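You operate a simulated robot arm through the tools that you are given. There is no shell and no other tool. Be economical: measure what you need, move in short steps, check, and stop when the job is done.

Carry out the task below with a simulated two-armed robot. There is one attempt and no reset: what you move stays moved.

JOB
Take the green-capped bottle on the top of the grey table and put it away on the top of the high wooden table. Press the white fine-fill button three times. Take the beaker on the top of the grey table and put it away on the waist-high shelf of the tall rack. Take the green tape roll and leave it on the grey shallow drip tray. Take the lid off the steel pot and lay it down on the top of the grey table. Put the blue-capped water bottle on the right end of the black table. Take the yellow-capped bottle on the top of the small white table and put it away on the top of the high wooden table. Stack the parts box that says "bolts" from the top of the small white table on top of the parts box marked "washers". Take the black ring from the top of the low steel table and leave it on the glassware counter top. Put the square bottle that says "95" from the top of the low steel table on top of the green carton there. Take the green cloth and leave it on the top of the cable table. Do these in any order. Set down upright: green-capped bottle, beaker, blue-capped water bottle, yellow-capped bottle, square bottle.

It is judged by the outcome, as a careful person would: the job done as asked, and still so three seconds after it is handed in. It fails if anything else is knocked over, pushed out of place, dropped, spilled or broken. A push-on lid holds only when it is set on centred and level and pressed home; a screw cap is set on level and turned clockwise until tight. Flat cloth is picked up by pressing the open fingertips on it (5 to 10 N) and closing them slowly along it; thin cloth reads only 2 to 8 mm in the jaws.

ROBOT AND FRAMES
Two 6-joint arms with two-finger grippers on one trunk, on a base that drives. Base frame: it is fixed to the floor where the robot stands at the start and does not move with it; the origin is under the middle of the robot, x ahead of it, y to its left, z up; the surface under the hand at the start is at about z = 0.78. Readings come in m, rad, newtons and seconds.
The left shoulder is at the start at [0.061, 0.142, 0.85], the right one opposite. With the tool pointing down near the work surface each hand reaches from about 0.3 to 0.72 m from the robot's upright axis, wherever it stands, measured 20 degrees to its own side. Places, roughly: beaker [1.75, 0, 0.75]; black ring (5x5x2 cm) [1.3, 5.7, 0.6]; blue-capped water bottle (6x6x17 cm) [1.8, 0.3, 0.8]; glassware counter top [1.7, 8.2, 0.9]; green carton [0.5, 5.75, 0.5]; green cloth (12x7x3 cm) [3.8, 6, 0.8]; green tape roll (7x7x3 cm) [1.9, 0.2, 0.8]; green-capped bottle (6x6x14 cm) [0.5, 0, 0.8]; parts box [2, 6, 0.75]; right end of the black table (15x20 cm) [5.22, 3.72, 0.78]; shallow drip tray [1.5, 0.25, 0.75]; square bottle [1, 5.75, 0.5]; steel pot (7x7x5 cm) [2, 0.1, 0.8]; top of the cable table [6.7, 5.9, 0.8]; top of the high wooden table [7.7, 4, 0.9]; waist-high shelf of the tall rack [-1, 6, 1]; white fine-fill button [1.4, -0.2, 1]; yellow-capped bottle (6x6x14 cm) [2.2, 5.6, 0.8]. Payload 2.45 kg a hand.
The tool frame of a hand sits at the grasp point between the pads (the TCP): z along the fingers, y along the line on which they close. The tips reach 0.026 m beyond it. Largest opening 0.096 m; the body of the gripper starts 0.069 m behind the TCP.
Orientation is that of the tool frame in the base frame, as [roll, pitch, yaw] about the fixed x, y, z axes, in that order (R = Rz(yaw) Ry(pitch) Rx(roll)). With the fingers straight down and closing along the base's y, the tool's x points along the base's -x, its y along +y and its z along -z.

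CONTROLS
- The arms move only by the tool move_arm. It takes "left_moves", "right_moves" or both (then of equal length, played together; a hand with none holds still); each is one flat list of numbers, 7 for each row, row after row: the shift along the base's x, y, z in m, then the turn, a rotation vector about the base's x, y, z in rad, then the finger opening in m, from 0 to 0.096. In form: [dx, dy, dz, ax, ay, az, gripper, dx, dy, dz, ax, ay, az, gripper, ...]. A call has 1 to 10 rows; each row shifts and turns the commanded pose from where the row before left it. Each row takes 0.2 s and may step no farther than 0.05 m and 0.15 rad from the row before; otherwise, or with a gripper value out of range, the whole call is refused. A pose out of reach is approached as far as the arm can. The call stops where the force on the tool passes 40 N (or 10 N more than at its start, if that is more) or the arm is blocked; 0.2 s more then pass. The fingers move at their own pace and stop on an object; they squeeze with about 23 N. The grip force told is the motor's: it shows also when the fingers shut on nothing. Time passes only in rows, and 0.2 s behind the last, so rows that do not move let the fingers close. The reply holds the time, the measured pose of the TCP, the force on the tool along the base axes, the opening and the grip force, in the units named above and with some noise, with the torque about the TCP (base axes, N m) and any sound that the robot's microphone picked up.
- Cameras (640 x 400 px; columns grow to the right, rows downward): "scene" is now at [0.1496, 0.0033, 1.4327]; the picture's right is [-0.02, -1.00, 0.00], its down [-0.78, 0.01, -0.62] and it looks along [0.62, -0.01, -0.78] (base axes); focal length 257 px, centre (320, 200). "left" rides on the left gripper at [0.082, -0.003, -0.098] in its tool frame; the picture's right is [0.04, 1.00, 0.00], its down [-0.73, 0.03, -0.68] and it looks along [-0.68, 0.03, 0.73] (tool axes); focal length 256 px, centre (320, 200). "right" rides on the right gripper at [0.082, 0.003, -0.098] in its tool frame; the picture's right is [-0.04, 1.00, 0.00], its down [-0.73, -0.03, -0.68] and it looks along [-0.68, -0.03, 0.73] (tool axes); focal length 256 px, centre (320, 200). There is no depth. A picture from a camera that has moved, and an enlarged one, comes with that camera's place and axes in the base frame and with its lens. The place of the scene camera against the robot may be out by one fixed shift of up to 0.025 m in any direction.
- camera(camera): a new picture of that camera. It takes no simulated time.
- slide_trunk(by): slides the trunk up (or, below 0, down) by that many m; the arms and the scene camera ride with it, the base frame stays. It gives what a move gives, with no picture.
- steer(legs): drives the robot by 1 to 6 legs, each [ahead, turn to the left] in m and rad, along the robot's own axes; the way and the turn of a leg run together, so that a leg with both is an arc; at most 1.5 m and 3.142 rad a leg. The arms and the cameras ride along, it lands a little off, and it stops where it bumps. It gives what a move gives.
- turn_head(pan, tilt): turns the head with the scene camera to pan (to the left, within 1.501 rad either way) and tilt (down, from -0.506 to 1.204), counted from straight ahead of the robot. It gives what a move gives.
- close_up(camera, box): a new picture of the part [left, top, right, bottom] of that camera's present view, enlarged. It takes no simulated time.
- job_done(): hands the job in; it is judged then, once.

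Go step by step. Nothing tells you exact positions but the pictures and the camera data: compare them with the known pose of the tool, close in by small moves and look again before you grip or let go. The budget is 525 turns and 298 pictures, counting those below and the enlarged ones. Unless the task says otherwise, let go and move clear before handing in.

The tools are called after ">>>" as name(argument=value, ...) on one line, values as JSON. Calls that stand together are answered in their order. move_arm: Moves the arms, as the interface text tells. Its arguments: {"type":"object","properties":{"left_moves":{"type":"array","items":{"type":"number"}},"right_moves":{"type":"array","items":{"type":"number"}}},"required":[]} The other tools are called the same way: slide_trunk (by) slides the trunk up or down; steer (legs) drives the base; turn_head (pan, tilt) turns the head that bears the scene camera; camera (camera) takes a picture; close_up (camera, box) takes an enlarged picture of a part of a camera's view; job_done () hands the job in.

At the start:

```text
t: 0.0
left_tcp_pos: [0.4282, 0.1761, 1.0571]
left_tool_rot: [3.14, -0.001, -3.137]
left_contact_force: [-0.2, 0.7, 0.1]
left_wrist_torque: [0.02, 0.05, 0.0]
left_width: 0.0961
left_grasp_force: 0.0
right_tcp_pos: [0.4896, -0.1777, 1.0458]
right_tool_rot: [3.141, 0.0, -3.136]
right_contact_force: [-0.2, 0.2, -0.4]
right_wrist_torque: [-0.02, 0.01, -0.01]
right_width: 0.096
right_grasp_force: 0.0
trunk travel left (down, up): [-0.475, 0.115]
robot x, y, heading: [0.0017, -0.0025, -0.002]
head pan, tilt: [-0.016, 0.895]
```

scene: 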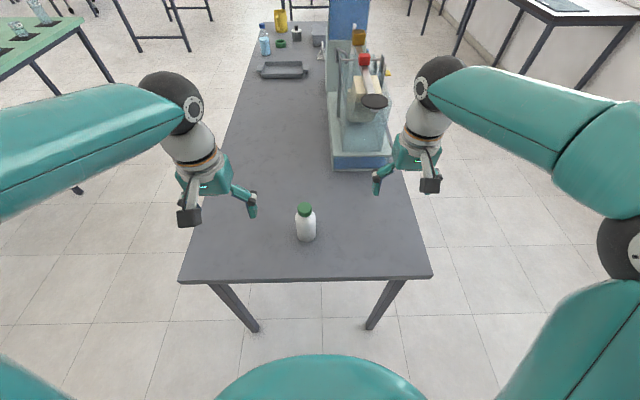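
right: 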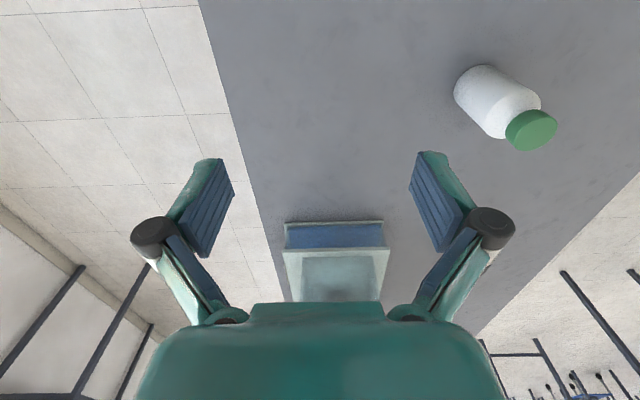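
left: 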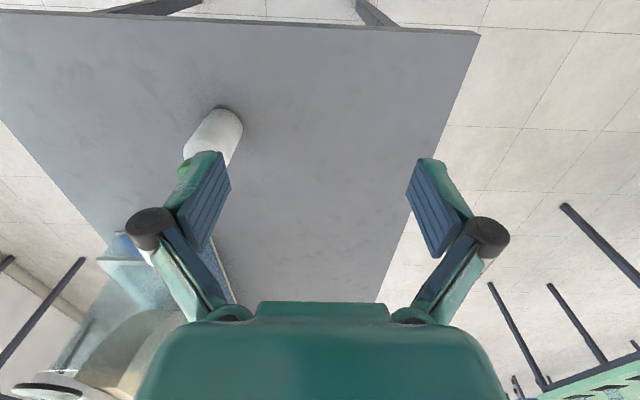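

I see the grey table ahead, with the green-capped bottle close and the apparatus and small objects at the far end. I'll look around before moving.

>>> turn_head(pan=0, tilt=0.45)

>>> camera(camera="scene")

>>> turn_head(pan=0.9, tilt=0.25)

>>> camera(camera="scene")

```text
t: 0.9
left_tcp_pos: [0.4275, 0.1744, 1.0569]
left_tool_rot: [-3.141, 0.0, -3.136]
left_contact_force: [0.6, -0.6, 0.0]
left_wrist_torque: [0.02, -0.01, 0.03]
left_width: 0.0957
left_grasp_force: 0.2
right_tcp_pos: [0.4887, -0.1786, 1.0472]
right_tool_rot: [3.141, 0.002, -3.137]
right_contact_force: [-0.3, 0.2, -0.1]
right_wrist_torque: [-0.03, -0.01, -0.01]
right_width: 0.0961
right_grasp_force: 0.2
trunk travel left (down, up): [-0.475, 0.115]
robot x, y, heading: [0.0007, -0.0012, -0.003]
head pan, tilt: [0.0, 0.45]
```

```text
294 pictures are left
camera scene: at [0.1658, 0.0045, 1.4706], right [0.0, -1.0, 0.0], down [-0.44, 0.0, -0.9], along [0.9, 0.0, -0.44], focal length 257 px, centre (320, 200)
```

scene: 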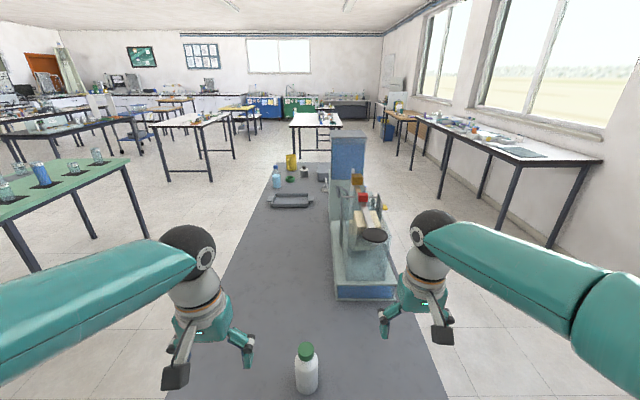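

```text
t: 2.1
left_tcp_pos: [0.4275, 0.1748, 1.0568]
left_tool_rot: [3.141, 0.0, -3.138]
left_contact_force: [-0.9, 0.2, 0.3]
left_wrist_torque: [-0.03, 0.02, 0.01]
left_width: 0.0961
left_grasp_force: 0.2
right_tcp_pos: [0.489, -0.1785, 1.0463]
right_tool_rot: [3.141, 0.002, -3.136]
right_contact_force: [0.4, -0.1, -0.5]
right_wrist_torque: [-0.02, -0.03, 0.05]
right_width: 0.0959
right_grasp_force: 0.0
trunk travel left (down, up): [-0.475, 0.115]
robot x, y, heading: [0.0006, 0.0018, -0.0]
head pan, tilt: [0.901, 0.25]
```

```text
293 pictures are left
camera scene: at [0.1319, 0.0776, 1.4893], right [0.78, -0.62, 0.0], down [-0.15, -0.19, -0.97], along [0.6, 0.76, -0.25], focal length 257 px, centre (320, 200)
```

scene: 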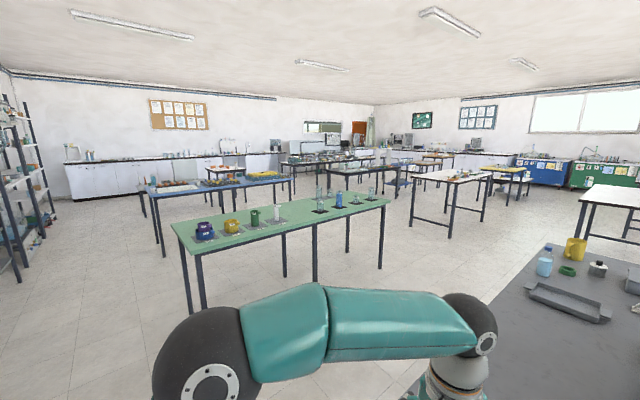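

Room understood: a green table lies to the left (y≈1.7–2.3), leaving an aisle. Now a closer look at the apparatus and the far-end objects.

>>> turn_head(pan=0, tilt=0.5)

>>> close_up(camera="scene", box=[240, 80, 440, 310])

>>> close_up(camera="scene", box=[250, 120, 350, 200])

```text
t: 3.3
left_tcp_pos: [0.4287, 0.1751, 1.0557]
left_tool_rot: [-3.14, 0.001, -3.137]
left_contact_force: [0.4, 0.4, 0.9]
left_wrist_torque: [0.0, -0.03, -0.01]
left_width: 0.0958
left_grasp_force: 0.0
right_tcp_pos: [0.4892, -0.1783, 1.0461]
right_tool_rot: [3.141, 0.001, -3.137]
right_contact_force: [-0.6, -0.9, -0.1]
right_wrist_torque: [0.01, 0.02, 0.03]
right_width: 0.096
right_grasp_force: 0.1
trunk travel left (down, up): [-0.475, 0.115]
robot x, y, heading: [-0.0009, -0.0012, -0.002]
head pan, tilt: [0.0, 0.499]
```

```text
1.74 times, centred on (340, 195) of scene
camera zoom: at [0.1648, 0.0045, 1.4662], right [0.0, -1.0, 0.0], down [-0.48, 0.0, -0.88], along [0.88, 0.0, -0.48], focal length 448 px, centre (285, 209)
```

zoom: 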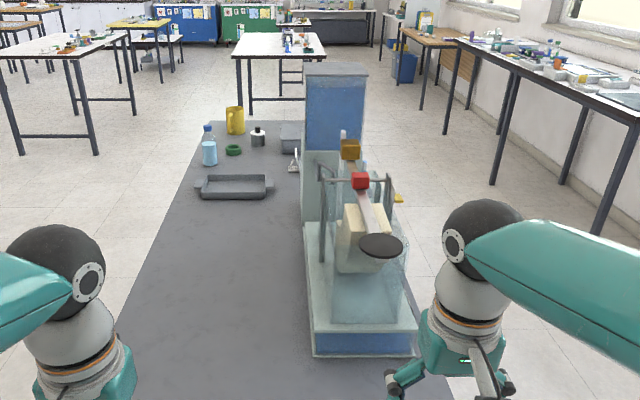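

```text
5.00 times, centred on (300, 160) of scene
camera zoom: at [0.1648, 0.0045, 1.4662], right [0.0, -1.0, 0.0], down [-0.48, 0.0, -0.88], along [0.88, 0.0, -0.48], focal length 1287 px, centre (420, 400)
```

zoom: 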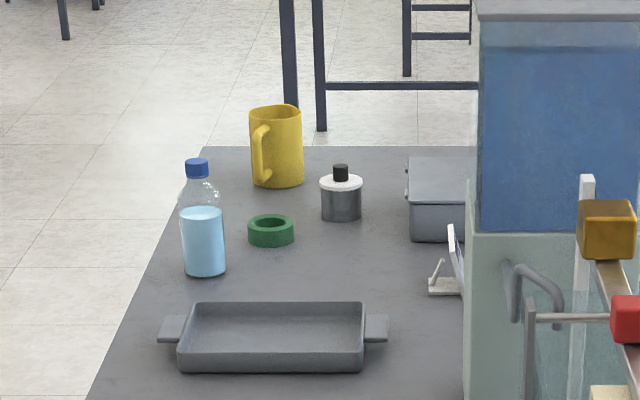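

The tray, tape, pot, blue bottle are on the far left of the grey table; the apparatus is on the right. I'll drive to the left side of the table.

>>> steer(legs=[[-0.2, 0], [0, 1.571], [0.95, 0], [0, -1.571], [1.45, 0], [0.45, 0]])

>>> steer(legs=[[0, -1.571]])

>>> camera(camera="scene")

```text
t: 8.4
left_tcp_pos: [-0.2802, 0.4616, 1.0571]
left_tool_rot: [-3.138, -0.002, -1.79]
left_contact_force: [-0.3, 0.3, -1.2]
left_wrist_torque: [-0.03, -0.05, -0.02]
left_width: 0.0961
left_grasp_force: 0.0
right_tcp_pos: [0.0777, 0.4437, 1.0499]
right_tool_rot: [-3.14, 0.0, -1.791]
right_contact_force: [-1.2, -0.7, 0.3]
right_wrist_torque: [-0.04, -0.04, 0.01]
right_width: 0.0959
right_grasp_force: 0.0
trunk travel left (down, up): [-0.475, 0.115]
robot x, y, heading: [-0.1492, -0.0106, 1.381]
head pan, tilt: [0.0, 0.499]
stopped in leg 2: the robot was blocked; the commanded pose is now the measured one
```

```text
t: 12.3
left_tcp_pos: [0.2941, 0.2055, 1.0593]
left_tool_rot: [-3.141, 0.001, 3.116]
left_contact_force: [0.4, -0.4, -0.5]
left_wrist_torque: [0.06, 0.03, 0.02]
left_width: 0.0958
left_grasp_force: 0.1
right_tcp_pos: [0.3443, -0.1511, 1.0482]
right_tool_rot: [3.14, -0.002, 3.112]
right_contact_force: [0.2, -0.1, -0.4]
right_wrist_torque: [0.04, 0.0, -0.01]
right_width: 0.0961
right_grasp_force: 0.3
trunk travel left (down, up): [-0.475, 0.115]
robot x, y, heading: [-0.1485, 0.0474, -0.031]
head pan, tilt: [0.0, 0.499]
stopped in leg 1: the robot was blocked; the commanded pose is now the measured one
```

```text
290 pictures are left
camera scene: at [0.0198, 0.0453, 1.466], right [-0.03, -1.0, 0.0], down [-0.48, 0.02, -0.88], along [0.88, -0.03, -0.48], focal length 257 px, centre (320, 200)
```

scene: 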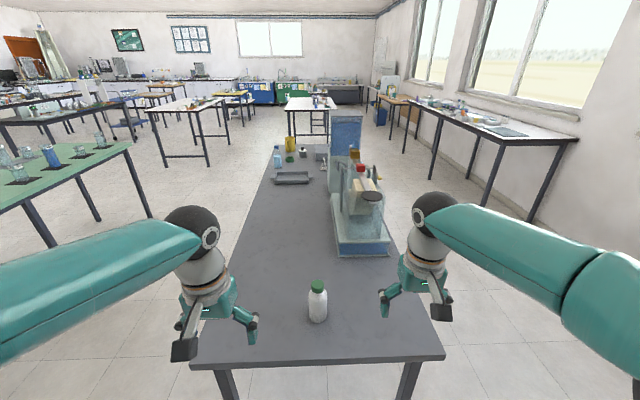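

The turn was blocked by something I can't see; I'll look to the sides and down.

>>> turn_head(pan=1.5, tilt=0.6)

>>> camera(camera="scene")

>>> turn_head(pan=-1.5, tilt=0.6)

>>> camera(camera="scene")

```text
t: 13.9
left_tcp_pos: [0.294, 0.2076, 1.0592]
left_tool_rot: [3.141, 0.0, 3.118]
left_contact_force: [0.4, -0.3, 0.0]
left_wrist_torque: [0.01, 0.0, 0.02]
left_width: 0.096
left_grasp_force: 0.1
right_tcp_pos: [0.3447, -0.1486, 1.0494]
right_tool_rot: [3.141, 0.001, 3.117]
right_contact_force: [-0.1, -0.4, 0.3]
right_wrist_torque: [-0.02, -0.01, -0.03]
right_width: 0.0962
right_grasp_force: 0.1
trunk travel left (down, up): [-0.475, 0.115]
robot x, y, heading: [-0.148, 0.0498, -0.033]
head pan, tilt: [1.499, 0.6]
```

```text
289 pictures are left
camera scene: at [-0.0633, 0.1389, 1.4571], right [0.99, -0.1, 0.0], down [-0.06, -0.56, -0.83], along [0.08, 0.82, -0.56], focal length 257 px, centre (320, 200)
```

scene: 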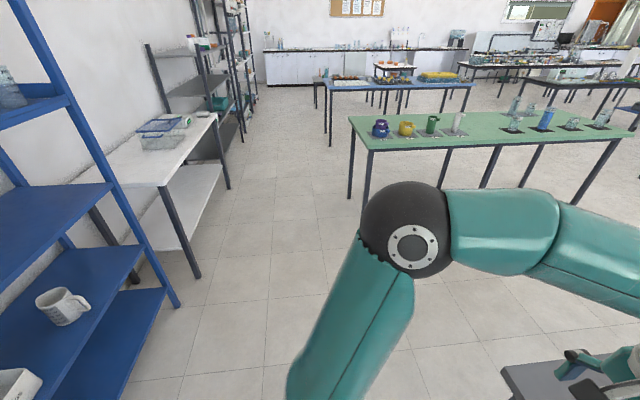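

```text
t: 16.5
left_tcp_pos: [0.294, 0.2071, 1.0581]
left_tool_rot: [-3.141, 0.001, 3.116]
left_contact_force: [-0.2, -0.1, 0.6]
left_wrist_torque: [0.02, 0.0, 0.03]
left_width: 0.0959
left_grasp_force: 0.0
right_tcp_pos: [0.3448, -0.149, 1.049]
right_tool_rot: [3.141, 0.0, 3.117]
right_contact_force: [-0.3, 0.1, 0.8]
right_wrist_torque: [-0.03, 0.01, 0.02]
right_width: 0.0961
right_grasp_force: 0.1
trunk travel left (down, up): [-0.475, 0.115]
robot x, y, heading: [-0.1446, 0.0504, -0.028]
head pan, tilt: [-1.499, 0.6]
```

```text
288 pictures are left
camera scene: at [-0.0686, -0.0373, 1.4571], right [-1.0, -0.04, 0.0], down [-0.02, 0.56, -0.83], along [0.03, -0.82, -0.56], focal length 257 px, centre (320, 200)
```

scene: 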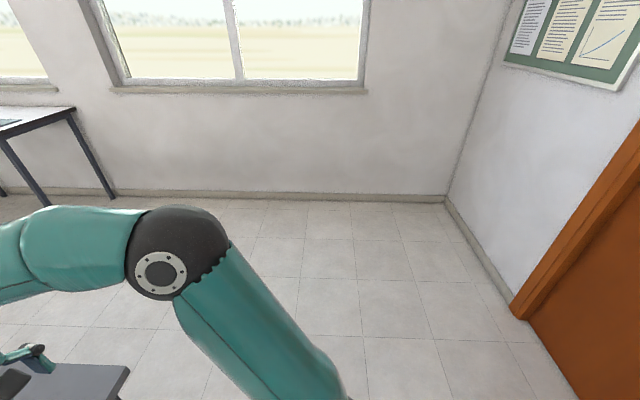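

There is a blue rack behind-left that the elbow likely touched. I'll return to the origin and turn there, away from it.

>>> steer(legs=[[0.16, 0.03]])

>>> steer(legs=[[0, 1.571]])

```text
t: 17.9
left_tcp_pos: [0.4528, 0.2157, 1.0579]
left_tool_rot: [3.142, -0.001, 3.141]
left_contact_force: [0.6, 0.0, 0.5]
left_wrist_torque: [-0.02, 0.01, 0.04]
left_width: 0.0961
left_grasp_force: 0.0
right_tcp_pos: [0.5117, -0.1387, 1.0493]
right_tool_rot: [-3.139, -0.002, 3.141]
right_contact_force: [1.1, -0.5, -0.5]
right_wrist_torque: [0.01, 0.04, -0.01]
right_width: 0.0959
right_grasp_force: 0.1
trunk travel left (down, up): [-0.475, 0.115]
robot x, y, heading: [0.0146, 0.0416, -0.001]
head pan, tilt: [-1.499, 0.6]
```

```text
t: 21.8
left_tcp_pos: [-0.0621, 0.511, 1.0578]
left_tool_rot: [-3.14, -0.001, -1.783]
left_contact_force: [-0.2, -0.6, -0.2]
left_wrist_torque: [0.0, -0.05, 0.0]
left_width: 0.096
left_grasp_force: 0.0
right_tcp_pos: [0.2969, 0.494, 1.0497]
right_tool_rot: [-3.14, -0.002, -1.781]
right_contact_force: [-1.3, 0.8, -0.1]
right_wrist_torque: [-0.05, -0.06, 0.03]
right_width: 0.0961
right_grasp_force: 0.0
trunk travel left (down, up): [-0.475, 0.115]
robot x, y, heading: [0.0672, 0.035, 1.389]
head pan, tilt: [-1.499, 0.6]
stopped in leg 1: the robot was blocked; the commanded pose is now the measured one
```

>>> turn_head(pan=-1.4, tilt=1.15)

>>> camera(camera="scene")

>>> turn_head(pan=0, tilt=1.0)

>>> camera(camera="scene")

```text
t: 22.8
left_tcp_pos: [-0.0589, 0.5113, 1.061]
left_tool_rot: [3.141, 0.001, -1.782]
left_contact_force: [0.5, -0.5, -0.4]
left_wrist_torque: [-0.01, 0.0, -0.01]
left_width: 0.0963
left_grasp_force: 0.1
right_tcp_pos: [0.2989, 0.4944, 1.0509]
right_tool_rot: [-3.141, 0.0, -1.783]
right_contact_force: [0.9, 0.3, -0.4]
right_wrist_torque: [0.04, 0.0, 0.03]
right_width: 0.0963
right_grasp_force: 0.1
trunk travel left (down, up): [-0.475, 0.115]
robot x, y, heading: [0.0684, 0.0327, 1.39]
head pan, tilt: [-1.4, 1.15]
```

```text
287 pictures are left
camera scene: at [0.1533, 0.0988, 1.4155], right [-0.01, -1.0, 0.0], down [-0.91, 0.01, -0.41], along [0.41, 0.0, -0.91], focal length 257 px, centre (320, 200)
```

scene: 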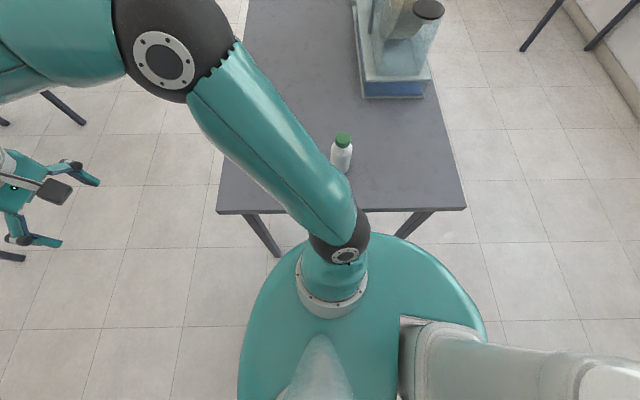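

```text
t: 24.3
left_tcp_pos: [-0.0606, 0.5115, 1.0606]
left_tool_rot: [3.141, 0.001, -1.784]
left_contact_force: [-0.5, 0.1, -0.7]
left_wrist_torque: [0.04, 0.01, -0.05]
left_width: 0.0962
left_grasp_force: 0.1
right_tcp_pos: [0.3, 0.4942, 1.0497]
right_tool_rot: [3.141, 0.0, -1.784]
right_contact_force: [0.0, 0.4, 0.3]
right_wrist_torque: [-0.02, 0.02, 0.02]
right_width: 0.0959
right_grasp_force: 0.1
trunk travel left (down, up): [-0.475, 0.115]
robot x, y, heading: [0.0677, 0.0311, 1.392]
head pan, tilt: [0.0, 1.0]
```

```text
286 pictures are left
camera scene: at [0.1061, 0.168, 1.4251], right [0.98, -0.18, 0.0], down [-0.15, -0.83, -0.54], along [0.1, 0.53, -0.84], focal length 257 px, centre (320, 200)
```

scene: 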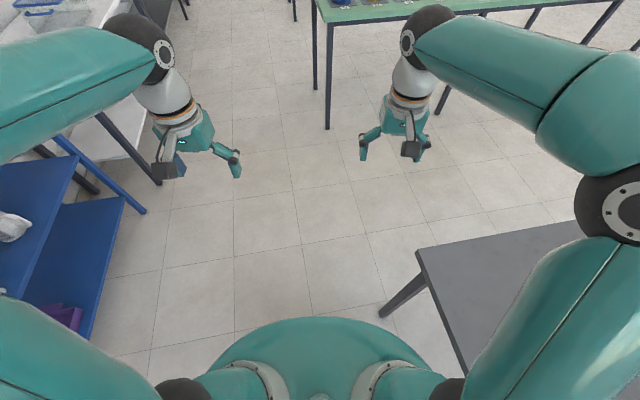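

>>> turn_head(pan=1.4, tilt=0.7)

>>> camera(camera="scene")

```text
t: 25.9
left_tcp_pos: [-0.0602, 0.512, 1.0593]
left_tool_rot: [-3.141, 0.001, -1.783]
left_contact_force: [-0.8, 0.2, -1.0]
left_wrist_torque: [-0.01, -0.04, -0.02]
left_width: 0.096
left_grasp_force: 0.1
right_tcp_pos: [0.2997, 0.4948, 1.0524]
right_tool_rot: [-3.141, 0.0, -1.784]
right_contact_force: [0.1, -0.6, 0.4]
right_wrist_torque: [-0.01, -0.01, 0.04]
right_width: 0.096
right_grasp_force: 0.0
trunk travel left (down, up): [-0.475, 0.115]
robot x, y, heading: [0.0682, 0.0339, 1.389]
head pan, tilt: [1.4, 0.7]
```

```text
285 pictures are left
camera scene: at [0.0138, 0.1288, 1.4485], right [0.35, 0.94, 0.0], down [0.6, -0.22, -0.76], along [-0.72, 0.26, -0.64], focal length 257 px, centre (320, 200)
```

scene: 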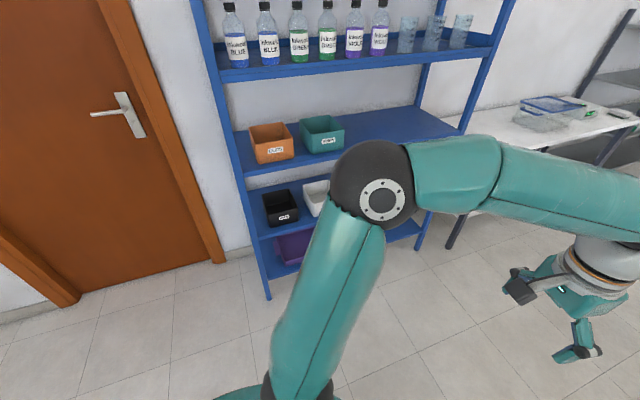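

>>> steer(legs=[[0, 0.18]])

```text
t: 27.0
left_tcp_pos: [-0.1411, 0.4805, 1.0591]
left_tool_rot: [3.141, -0.001, -1.605]
left_contact_force: [-0.5, -0.4, -0.3]
left_wrist_torque: [0.02, 0.02, 0.0]
left_width: 0.0958
left_grasp_force: 0.0
right_tcp_pos: [0.215, 0.5276, 1.0505]
right_tool_rot: [-3.141, -0.001, -1.605]
right_contact_force: [-0.2, -0.6, -0.4]
right_wrist_torque: [-0.04, -0.02, -0.02]
right_width: 0.0959
right_grasp_force: 0.1
trunk travel left (down, up): [-0.475, 0.115]
robot x, y, heading: [0.0759, 0.0366, 1.568]
head pan, tilt: [1.4, 0.7]
```

The turn finished fine, so big single turns just stall; I'll use smaller ones. Driving into the aisle now.

>>> steer(legs=[[0.95, 0], [0, -0.785], [0, -0.785]])

>>> steer(legs=[[0.9, 0], [0.8, 0], [0, -0.785], [0, -0.785]])

>>> turn_head(pan=0, tilt=0.7)

>>> camera(camera="scene")

```text
t: 36.2
left_tcp_pos: [0.4929, 1.2665, 1.0607]
left_tool_rot: [3.138, 0.0, -3.02]
left_contact_force: [0.9, -1.0, -0.5]
left_wrist_torque: [0.02, 0.07, -0.01]
left_width: 0.0958
left_grasp_force: 0.0
right_tcp_pos: [0.5938, 0.9214, 1.0509]
right_tool_rot: [3.139, -0.003, -3.023]
right_contact_force: [-0.2, 0.0, 0.0]
right_wrist_torque: [0.04, 0.01, -0.03]
right_width: 0.0961
right_grasp_force: 0.0
trunk travel left (down, up): [-0.475, 0.115]
robot x, y, heading: [0.0744, 1.0387, 0.117]
head pan, tilt: [1.4, 0.7]
stopped in leg 3: the robot was blocked; the commanded pose is now the measured one
```

```text
t: 49.2
left_tcp_pos: [2.016, 0.8069, 1.0618]
left_tool_rot: [3.14, 0.0, 1.766]
left_contact_force: [-0.4, -0.3, 0.2]
left_wrist_torque: [0.03, -0.05, 0.0]
left_width: 0.096
left_grasp_force: 0.2
right_tcp_pos: [1.6793, 0.6805, 1.0507]
right_tool_rot: [3.137, -0.002, 1.764]
right_contact_force: [-0.6, -0.4, -0.5]
right_wrist_torque: [0.05, -0.07, 0.02]
right_width: 0.0962
right_grasp_force: 0.1
trunk travel left (down, up): [-0.475, 0.115]
robot x, y, heading: [1.8196, 1.2234, -1.416]
head pan, tilt: [1.4, 0.7]
stopped in leg 4: the robot was blocked; the commanded pose is now the measured one
```

```text
t: 50.7
left_tcp_pos: [2.0188, 0.8077, 1.0636]
left_tool_rot: [3.141, 0.003, 1.769]
left_contact_force: [-0.1, 0.1, 0.5]
left_wrist_torque: [0.0, 0.0, -0.03]
left_width: 0.0959
left_grasp_force: 0.1
right_tcp_pos: [1.6828, 0.6822, 1.053]
right_tool_rot: [3.141, -0.001, 1.766]
right_contact_force: [-0.6, -0.7, 0.8]
right_wrist_torque: [-0.01, 0.01, -0.01]
right_width: 0.0959
right_grasp_force: 0.1
trunk travel left (down, up): [-0.475, 0.115]
robot x, y, heading: [1.8163, 1.2247, -1.414]
head pan, tilt: [0.0, 0.7]
```

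```text
284 pictures are left
camera scene: at [1.8544, 1.0834, 1.4485], right [-0.99, -0.16, 0.0], down [-0.1, 0.64, -0.76], along [0.12, -0.75, -0.64], focal length 257 px, centre (320, 200)
```

scene: 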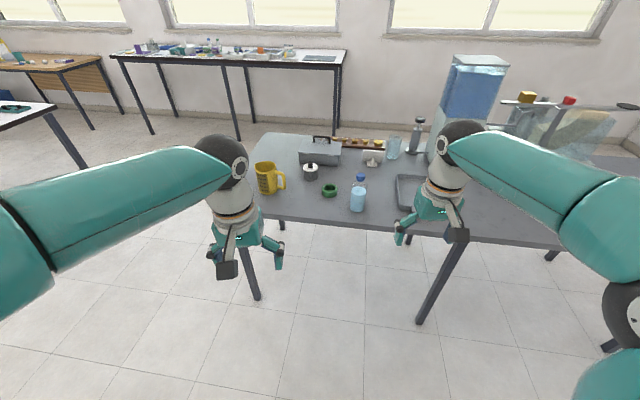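

I'm left of the table facing it; everything is visible. I'll square up, move closer, and zoom in.

>>> steer(legs=[[0, -0.155], [0.42, 0]])

>>> camera(camera="scene")

>>> close_up(camera="scene", box=[240, 80, 480, 230])

```text
t: 54.1
left_tcp_pos: [1.9536, 0.3511, 1.063]
left_tool_rot: [3.141, 0.0, 1.611]
left_contact_force: [-0.2, -0.5, 0.1]
left_wrist_torque: [0.02, 0.02, 0.01]
left_width: 0.0961
left_grasp_force: 0.1
right_tcp_pos: [1.6, 0.2796, 1.0529]
right_tool_rot: [-3.141, 0.0, 1.609]
right_contact_force: [0.7, -0.8, -0.7]
right_wrist_torque: [-0.01, -0.01, 0.02]
right_width: 0.096
right_grasp_force: 0.1
trunk travel left (down, up): [-0.475, 0.115]
robot x, y, heading: [1.8146, 0.793, -1.571]
head pan, tilt: [0.0, 0.7]
```

```text
283 pictures are left
camera scene: at [1.8299, 0.6515, 1.4484], right [-1.0, 0.0, 0.0], down [0.0, 0.65, -0.76], along [0.0, -0.76, -0.65], focal length 257 px, centre (320, 200)
```

scene: 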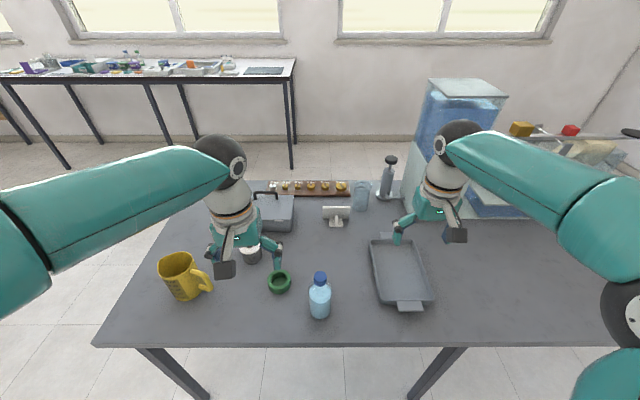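

```text
2.67 times, centred on (360, 155) of scene
camera zoom: at [1.8299, 0.6515, 1.4484], right [-1.0, 0.0, 0.0], down [0.0, 0.65, -0.76], along [0.0, -0.76, -0.65], focal length 686 px, centre (213, 320)
```

zoom: 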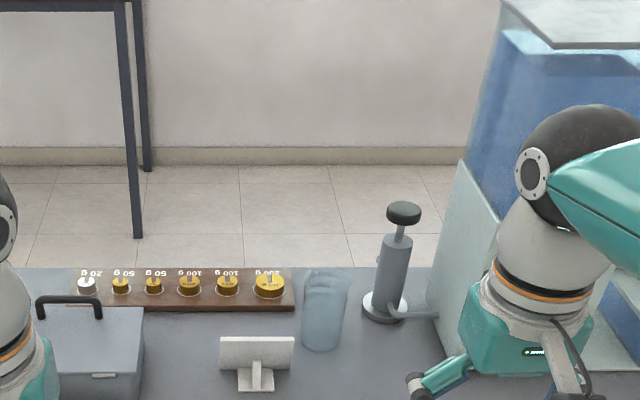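

The pot is near (2.04, 0.12), tape near (1.95, 0.24), tray near (1.57, 0.19). I'll move the left hand over the pot and look with its camera.

>>> move_arm(left_moves=[0.02, -0.05, 0, 0, 0, 0, 0.096, 0.02, -0.05, 0, 0, 0, 0, 0.096, 0.02, -0.05, 0, 0, 0, 0, 0.096, 0.02, -0.04, 0, 0, 0, 0, 0.096])

>>> camera(camera="left")

```text
refused: row 1 steps farther than a row can; nothing moved
```

```text
281 pictures are left
camera left: at [1.9464, 0.4329, 1.1611], right [1.0, 0.08, 0.0], down [0.06, -0.73, 0.68], along [0.05, -0.68, -0.73], focal length 256 px, centre (320, 200)
```

left: 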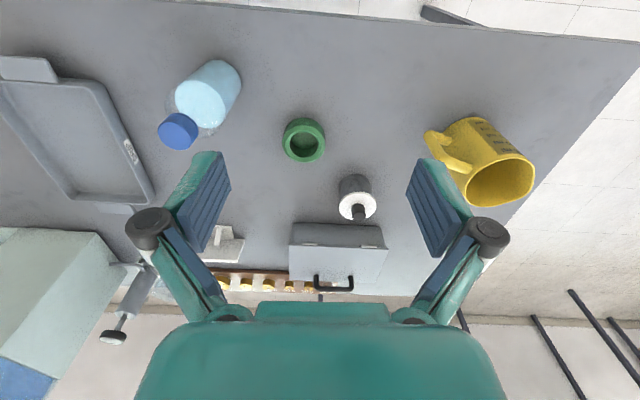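

Pot lid at about (2.03, 0.13). Moving the left hand over it.

>>> move_arm(left_moves=[0.0156, -0.0446, 0, 0, 0, 0, 0.07, 0.0156, -0.0446, 0, 0, 0, 0, 0.07, 0.0156, -0.0446, 0, 0, 0, 0, 0.07, 0.0156, -0.0446, 0, 0, 0, 0, 0.07, 0.0156, -0.0446, 0, 0, 0, 0, 0.07, 0, 0, -0.045, 0, 0, 0, 0.07, 0, 0, -0.045, 0, 0, 0, 0.07])

>>> camera(camera="left")

```text
t: 55.7
left_tcp_pos: [2.0202, 0.1744, 0.9613]
left_tool_rot: [-3.142, 0.003, 1.611]
left_contact_force: [0.0, 0.1, -0.2]
left_wrist_torque: [-0.01, 0.02, 0.02]
left_width: 0.0701
left_grasp_force: 0.1
left hand out of reach, approached as far as the arm can: row 4, 5
right_tcp_pos: [1.5997, 0.2809, 1.0533]
right_tool_rot: [-3.141, -0.002, 1.607]
right_contact_force: [-0.4, -0.2, 0.1]
right_wrist_torque: [-0.03, 0.01, 0.02]
right_width: 0.096
right_grasp_force: 0.1
trunk travel left (down, up): [-0.475, 0.115]
robot x, y, heading: [1.8141, 0.7938, -1.568]
head pan, tilt: [0.0, 0.7]
```

```text
280 pictures are left
camera left: at [2.0128, 0.2554, 1.0598], right [1.0, 0.08, 0.0], down [0.06, -0.73, 0.68], along [0.05, -0.68, -0.73], focal length 256 px, centre (320, 200)
```

left: 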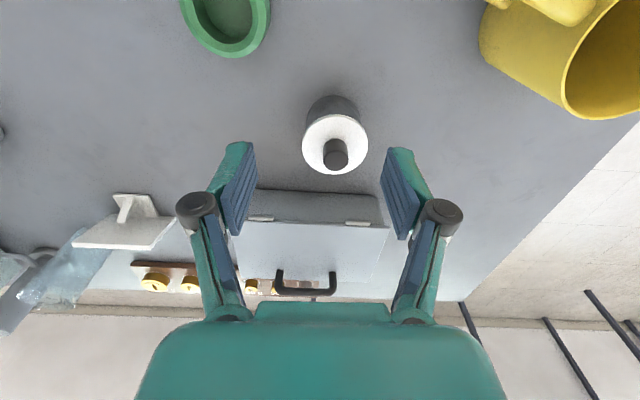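

The arm is near its reach limit; I'll creep the base forward a bit.

>>> steer(legs=[[0.08, 0]])

>>> camera(camera="left")

```text
t: 56.8
left_tcp_pos: [2.0201, 0.0917, 0.9604]
left_tool_rot: [3.141, -0.001, 1.611]
left_contact_force: [-0.4, -0.5, -0.1]
left_wrist_torque: [0.07, 0.0, -0.01]
left_width: 0.0702
left_grasp_force: 0.0
right_tcp_pos: [1.6002, 0.1966, 1.0523]
right_tool_rot: [3.141, 0.0, 1.609]
right_contact_force: [-0.4, 0.1, -1.1]
right_wrist_torque: [0.05, -0.02, -0.01]
right_width: 0.096
right_grasp_force: 0.2
trunk travel left (down, up): [-0.475, 0.115]
robot x, y, heading: [1.8128, 0.7147, -1.57]
head pan, tilt: [0.0, 0.7]
```

```text
279 pictures are left
camera left: at [2.0131, 0.1726, 1.0589], right [1.0, 0.08, 0.0], down [0.06, -0.73, 0.68], along [0.05, -0.68, -0.74], focal length 256 px, centre (320, 200)
```

left: 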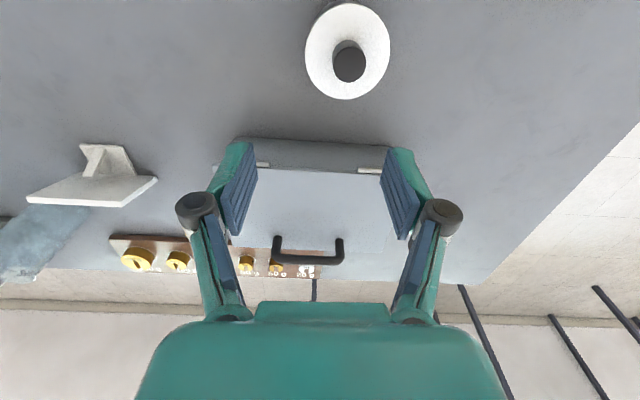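

Triangulated knob: (2.037, 0.120), top z≈0.858. I'll align over it and partly lower.

>>> move_arm(left_moves=[0.017, 0.028, 0, 0, 0, 0, 0.05, 0, 0, -0.03, 0, 0, 0, 0.05, 0, 0, -0.03, 0, 0, 0, 0.05, 0, 0, -0.01, 0, 0, 0, 0.05])

>>> camera(camera="left")

>>> close_up(camera="scene", box=[180, 200, 340, 320])

```text
t: 57.8
left_tcp_pos: [2.0378, 0.1204, 0.8915]
left_tool_rot: [3.141, 0.001, 1.61]
left_contact_force: [0.1, 0.4, 1.5]
left_wrist_torque: [0.01, 0.01, 0.01]
left_width: 0.0501
left_grasp_force: 0.1
right_tcp_pos: [1.6011, 0.198, 1.0531]
right_tool_rot: [-3.141, 0.001, 1.609]
right_contact_force: [0.1, -0.7, -0.2]
right_wrist_torque: [0.03, -0.01, 0.0]
right_width: 0.0959
right_grasp_force: 0.1
trunk travel left (down, up): [-0.475, 0.115]
robot x, y, heading: [1.8165, 0.7147, -1.573]
head pan, tilt: [0.0, 0.7]
```

```text
278 pictures are left
camera left: at [2.0312, 0.2014, 0.9886], right [1.0, 0.08, 0.0], down [0.06, -0.73, 0.68], along [0.05, -0.68, -0.73], focal length 256 px, centre (320, 200)
```

left: 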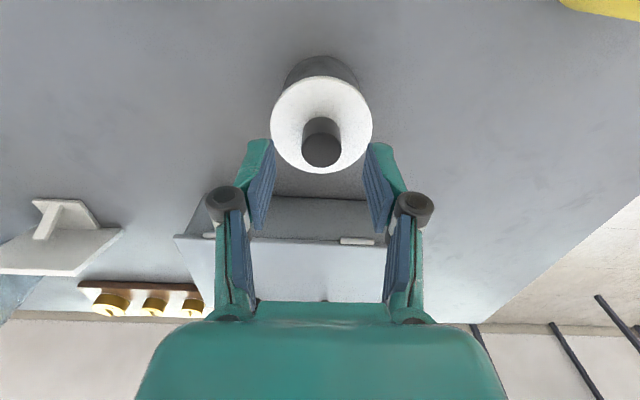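

```text
3.33 times, centred on (260, 260) of scene
camera zoom: at [1.8301, 0.5706, 1.4484], right [-1.0, 0.0, 0.0], down [0.0, 0.65, -0.76], along [0.0, -0.76, -0.65], focal length 858 px, centre (520, 0)
```

zoom: 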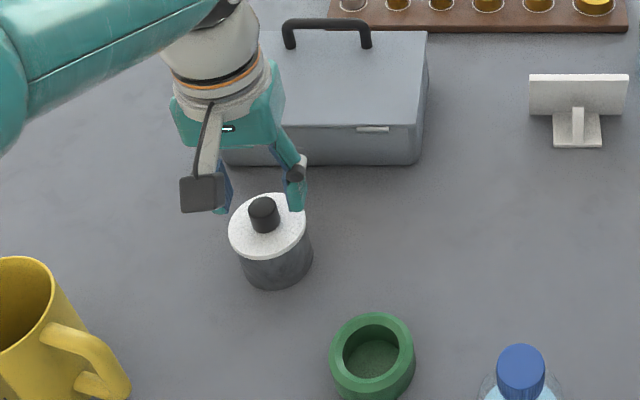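

Aligned with the knob. Lower 25 mm and close.

>>> move_arm(left_moves=[0, 0, -0.013, 0, 0, 0, 0.05, 0, 0, -0.012, 0, 0, 0, 0.05, 0, 0, 0, 0, 0, 0, 0.0, 0, 0, 0, 0, 0, 0, 0.0, 0, 0, 0, 0, 0, 0, 0.0])

>>> camera(camera="left")

```text
t: 59.0
left_tcp_pos: [2.038, 0.1219, 0.8659]
left_tool_rot: [-3.141, 0.0, 1.611]
left_contact_force: [-0.1, -1.3, 0.8]
left_wrist_torque: [0.03, 0.01, -0.01]
left_width: 0.0223
left_grasp_force: 22.9
right_tcp_pos: [1.6015, 0.1989, 1.0532]
right_tool_rot: [3.141, 0.002, 1.609]
right_contact_force: [-1.1, 0.4, 0.4]
right_wrist_torque: [-0.02, 0.03, 0.02]
right_width: 0.0961
right_grasp_force: 0.0
trunk travel left (down, up): [-0.475, 0.115]
robot x, y, heading: [1.8142, 0.7112, -1.567]
head pan, tilt: [0.0, 0.7]
heard: snap
```

```text
276 pictures are left
camera left: at [2.0306, 0.2024, 0.9647], right [1.0, 0.08, 0.0], down [0.06, -0.73, 0.68], along [0.05, -0.68, -0.73], focal length 256 px, centre (320, 200)
```

left: 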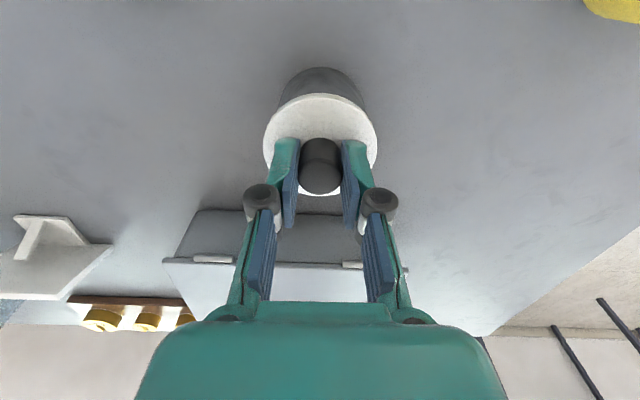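

Gripped the knob (22 mm). Lift slowly.

>>> move_arm(left_moves=[0, 0, 0.01, 0, 0, 0, 0.0, 0, 0, 0.01, 0, 0, 0, 0.0, 0, 0, 0.02, 0, 0, 0, 0.0, 0, 0, 0.03, 0, 0, 0, 0.0])

>>> close_up(camera="scene", box=[180, 200, 340, 320])

```text
t: 60.0
left_tcp_pos: [2.0367, 0.1239, 0.9362]
left_tool_rot: [-3.141, 0.002, 1.612]
left_contact_force: [-0.4, -0.2, 0.0]
left_wrist_torque: [-0.02, 0.0, 0.01]
left_width: 0.0222
left_grasp_force: 23.2
right_tcp_pos: [1.6006, 0.1998, 1.0538]
right_tool_rot: [3.141, -0.001, 1.609]
right_contact_force: [-0.1, 0.1, -0.4]
right_wrist_torque: [0.0, 0.01, -0.01]
right_width: 0.096
right_grasp_force: 0.0
trunk travel left (down, up): [-0.475, 0.115]
robot x, y, heading: [1.8169, 0.7117, -1.568]
head pan, tilt: [0.0, 0.7]
```

```text
3.33 times, centred on (260, 260) of scene
camera zoom: at [1.8298, 0.5715, 1.4485], right [-1.0, 0.0, 0.0], down [0.0, 0.64, -0.76], along [0.0, -0.76, -0.64], focal length 858 px, centre (520, 0)
```

zoom: 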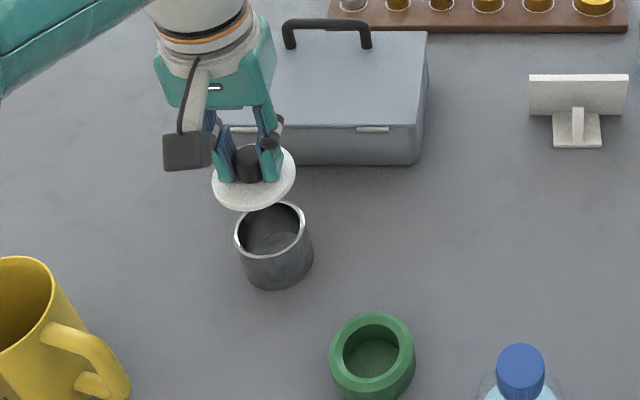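

Lid is off cleanly. I'll carry it to the clear spot at about (1.90, 0.09) and lower it to the table.

>>> move_arm(left_moves=[-0.046, -0.01, 0, 0, 0, 0, 0.0, -0.046, -0.012, 0, 0, 0, 0, 0.0, -0.046, -0.012, 0, 0, 0, 0, 0.0, 0, 0, -0.04, 0, 0, 0, 0, 0, 0, -0.04, 0, 0, 0, 0, 0, 0, -0.02, 0, 0, 0, 0])

>>> close_up(camera="scene", box=[200, 200, 360, 320])

```text
t: 61.4
left_tcp_pos: [1.8972, 0.0866, 0.8348]
left_tool_rot: [3.142, 0.0, 1.611]
left_contact_force: [-0.1, 0.4, 1.0]
left_wrist_torque: [0.01, -0.02, -0.02]
left_width: 0.0222
left_grasp_force: 23.1
right_tcp_pos: [1.6009, 0.1976, 1.0541]
right_tool_rot: [-3.139, 0.001, 1.61]
right_contact_force: [0.1, 0.6, -0.6]
right_wrist_torque: [0.01, 0.0, -0.02]
right_width: 0.0962
right_grasp_force: 0.1
trunk travel left (down, up): [-0.475, 0.115]
robot x, y, heading: [1.819, 0.7104, -1.565]
head pan, tilt: [0.0, 0.7]
```

```text
3.33 times, centred on (280, 260) of scene
camera zoom: at [1.83, 0.5708, 1.4484], right [-1.0, 0.0, 0.0], down [0.0, 0.64, -0.76], along [0.0, -0.76, -0.64], focal length 858 px, centre (453, 0)
```

zoom: 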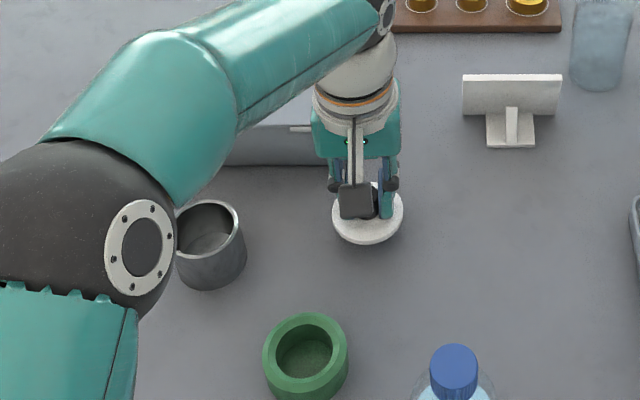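

Still a bit above the table; lower in small steps until contact.

>>> move_arm(left_moves=[0, 0, -0.007, 0, 0, 0, 0.0, 0, 0, -0.007, 0, 0, 0, 0.0])

>>> move_arm(left_moves=[0, 0, -0.004, 0, 0, 0, 0.0, 0, 0, -0.003, 0, 0, 0, 0.0])

```text
t: 62.0
left_tcp_pos: [1.8987, 0.0865, 0.8211]
left_tool_rot: [-3.141, 0.001, 1.61]
left_contact_force: [-0.3, 0.3, -0.4]
left_wrist_torque: [0.0, 0.02, 0.01]
left_width: 0.0221
left_grasp_force: 22.4
right_tcp_pos: [1.6014, 0.1994, 1.0535]
right_tool_rot: [-3.14, 0.001, 1.609]
right_contact_force: [-0.2, -0.1, -0.3]
right_wrist_torque: [0.0, 0.0, 0.02]
right_width: 0.096
right_grasp_force: 0.0
trunk travel left (down, up): [-0.475, 0.115]
robot x, y, heading: [1.8179, 0.7121, -1.572]
head pan, tilt: [0.0, 0.7]
```

```text
t: 62.6
left_tcp_pos: [1.8989, 0.0872, 0.8156]
left_tool_rot: [3.141, 0.001, 1.61]
left_contact_force: [-0.6, -1.0, -0.4]
left_wrist_torque: [0.01, 0.01, -0.01]
left_width: 0.0219
left_grasp_force: 22.6
right_tcp_pos: [1.6016, 0.1989, 1.0525]
right_tool_rot: [-3.141, -0.001, 1.611]
right_contact_force: [1.2, 0.1, -0.1]
right_wrist_torque: [0.02, -0.02, 0.01]
right_width: 0.096
right_grasp_force: 0.0
trunk travel left (down, up): [-0.475, 0.115]
robot x, y, heading: [1.8162, 0.7168, -1.569]
head pan, tilt: [0.0, 0.7]
```

>>> move_arm(left_moves=[0, 0, -0.004, 0, 0, 0, 0.0, 0, 0, -0.004, 0, 0, 0, 0.0, 0, 0, -0.004, 0, 0, 0, 0])

>>> close_up(camera="scene", box=[250, 220, 330, 280])

```text
t: 63.4
left_tcp_pos: [1.8981, 0.0836, 0.8131]
left_tool_rot: [-3.139, 0.012, 1.615]
left_contact_force: [1.1, 5.5, 14.5]
left_wrist_torque: [0.22, -0.06, 0.03]
left_width: 0.0222
left_grasp_force: 23.4
right_tcp_pos: [1.6003, 0.1996, 1.0529]
right_tool_rot: [3.141, 0.0, 1.61]
right_contact_force: [0.4, -0.5, -0.2]
right_wrist_torque: [0.03, -0.05, 0.0]
right_width: 0.0962
right_grasp_force: 0.0
trunk travel left (down, up): [-0.475, 0.115]
robot x, y, heading: [1.8186, 0.7135, -1.562]
head pan, tilt: [0.0, 0.7]
stopped in row 3 (left hand): the force on the tool passed its limit at 43 N (the readings are from after the stop); the commanded pose is now the measured one
```

```text
6.67 times, centred on (290, 250) of scene
camera zoom: at [1.8298, 0.5718, 1.4483], right [-1.0, 0.0, 0.0], down [0.0, 0.64, -0.76], along [0.0, -0.76, -0.64], focal length 1716 px, centre (520, -133)
```

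zoom: 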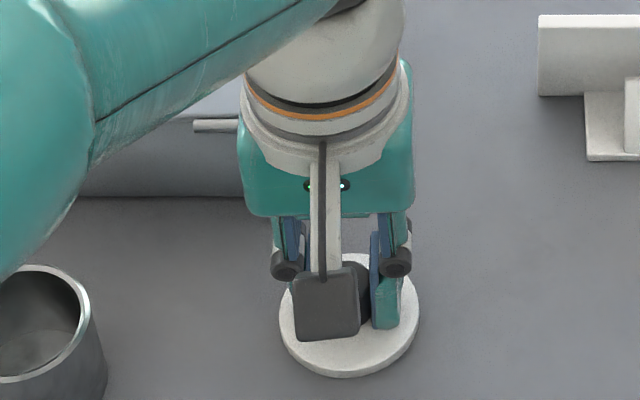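

Lid is on the table. Release and rise.

>>> move_arm(left_moves=[0, 0, 0.001, 0, 0, 0, 0.05, 0, 0, 0, 0, 0, 0, 0.05, 0, 0, 0.04, 0, 0, 0, 0.05, 0, 0, 0.05, 0, 0, 0, 0.05, 0.04, 0, 0.03, 0, 0, 0, 0.096])

>>> camera(camera="scene")

```text
t: 64.6
left_tcp_pos: [1.9375, 0.0856, 0.9295]
left_tool_rot: [-3.14, 0.009, 1.613]
left_contact_force: [0.1, -0.3, -0.2]
left_wrist_torque: [-0.05, 0.02, -0.01]
left_width: 0.0954
left_grasp_force: 0.0
right_tcp_pos: [1.6015, 0.1993, 1.0546]
right_tool_rot: [3.141, 0.001, 1.61]
right_contact_force: [0.4, -0.3, 0.3]
right_wrist_torque: [0.0, -0.01, 0.01]
right_width: 0.0959
right_grasp_force: 0.3
trunk travel left (down, up): [-0.475, 0.115]
robot x, y, heading: [1.8137, 0.7098, -1.568]
head pan, tilt: [0.0, 0.7]
```

```text
272 pictures are left
camera scene: at [1.8309, 0.5714, 1.4484], right [-1.0, 0.0, 0.0], down [0.0, 0.64, -0.76], along [0.0, -0.76, -0.64], focal length 257 px, centre (320, 200)
```

scene: 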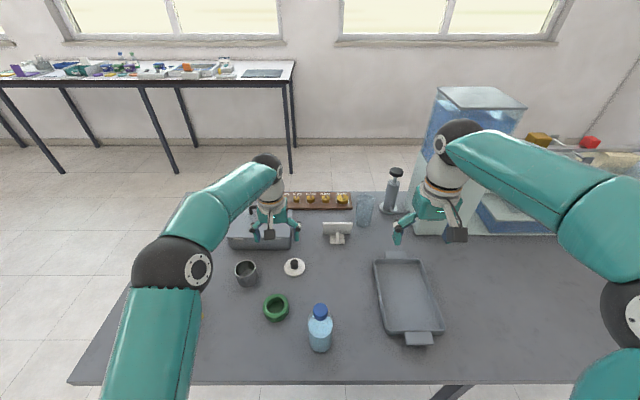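

Now the tape. Move the left hand above it at about (1.938, 0.22).

>>> move_arm(left_moves=[0, 0.045, 0.0, 0, 0, 0, 0.088, 0, 0.045, 0, 0, 0, 0, 0.088, 0, 0.03, 0, 0, 0, 0, 0.088])

>>> camera(camera="left")

```text
t: 65.4
left_tcp_pos: [1.9391, 0.2045, 0.9292]
left_tool_rot: [-3.14, 0.011, 1.612]
left_contact_force: [0.7, 0.3, -0.2]
left_wrist_torque: [0.03, -0.02, -0.01]
left_width: 0.0879
left_grasp_force: 0.0
right_tcp_pos: [1.6016, 0.1992, 1.0537]
right_tool_rot: [-3.141, -0.001, 1.608]
right_contact_force: [0.3, 0.4, -0.1]
right_wrist_torque: [-0.03, 0.02, 0.0]
right_width: 0.0961
right_grasp_force: 0.0
trunk travel left (down, up): [-0.475, 0.115]
robot x, y, heading: [1.8157, 0.7144, -1.567]
head pan, tilt: [0.0, 0.7]
```

```text
271 pictures are left
camera left: at [1.9316, 0.2869, 1.028], right [1.0, 0.08, 0.0], down [0.06, -0.72, 0.69], along [0.06, -0.68, -0.73], focal length 256 px, centre (320, 200)
```

left: 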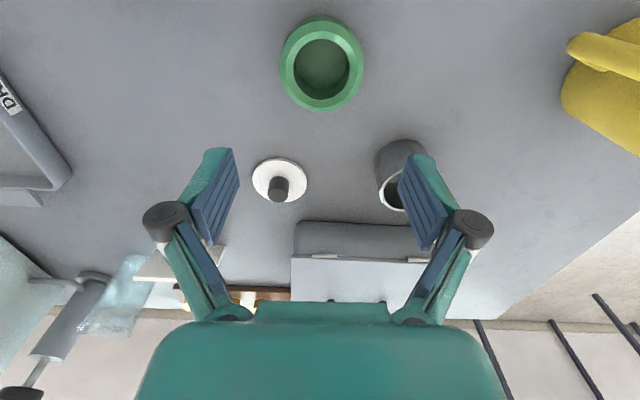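

Tape at (1.939, 0.223). Align, descend, then grip.

>>> move_arm(left_moves=[0, 0.018, -0.04, 0, 0, 0, 0.09, 0, 0, -0.045, 0, 0, 0, 0.09, 0, 0, -0.03, 0, 0, 0, 0.09, 0, 0, -0.007, 0, 0, 0, 0.09, 0, 0, 0, 0, 0, 0, 0.06, 0, 0, 0, 0, 0, 0, 0.04, 0, 0, 0, 0, 0, 0, 0.04])

>>> camera(camera="left")

```text
t: 67.0
left_tcp_pos: [1.9371, 0.2206, 0.8098]
left_tool_rot: [-3.14, 0.009, 1.613]
left_contact_force: [0.7, 0.3, 0.2]
left_wrist_torque: [0.03, -0.03, 0.0]
left_width: 0.0659
left_grasp_force: 23.3
right_tcp_pos: [1.6008, 0.1985, 1.0537]
right_tool_rot: [-3.141, -0.001, 1.607]
right_contact_force: [-0.4, 0.0, -0.5]
right_wrist_torque: [-0.02, 0.02, -0.03]
right_width: 0.0959
right_grasp_force: 0.1
trunk travel left (down, up): [-0.475, 0.115]
robot x, y, heading: [1.8152, 0.7136, -1.568]
head pan, tilt: [0.0, 0.7]
```

```text
270 pictures are left
camera left: at [1.9314, 0.3034, 0.9071], right [1.0, 0.08, 0.0], down [0.06, -0.73, 0.69], along [0.06, -0.68, -0.73], focal length 256 px, centre (320, 200)
```

left: 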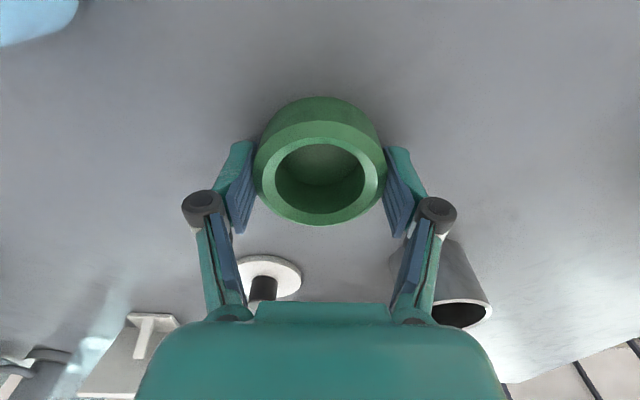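

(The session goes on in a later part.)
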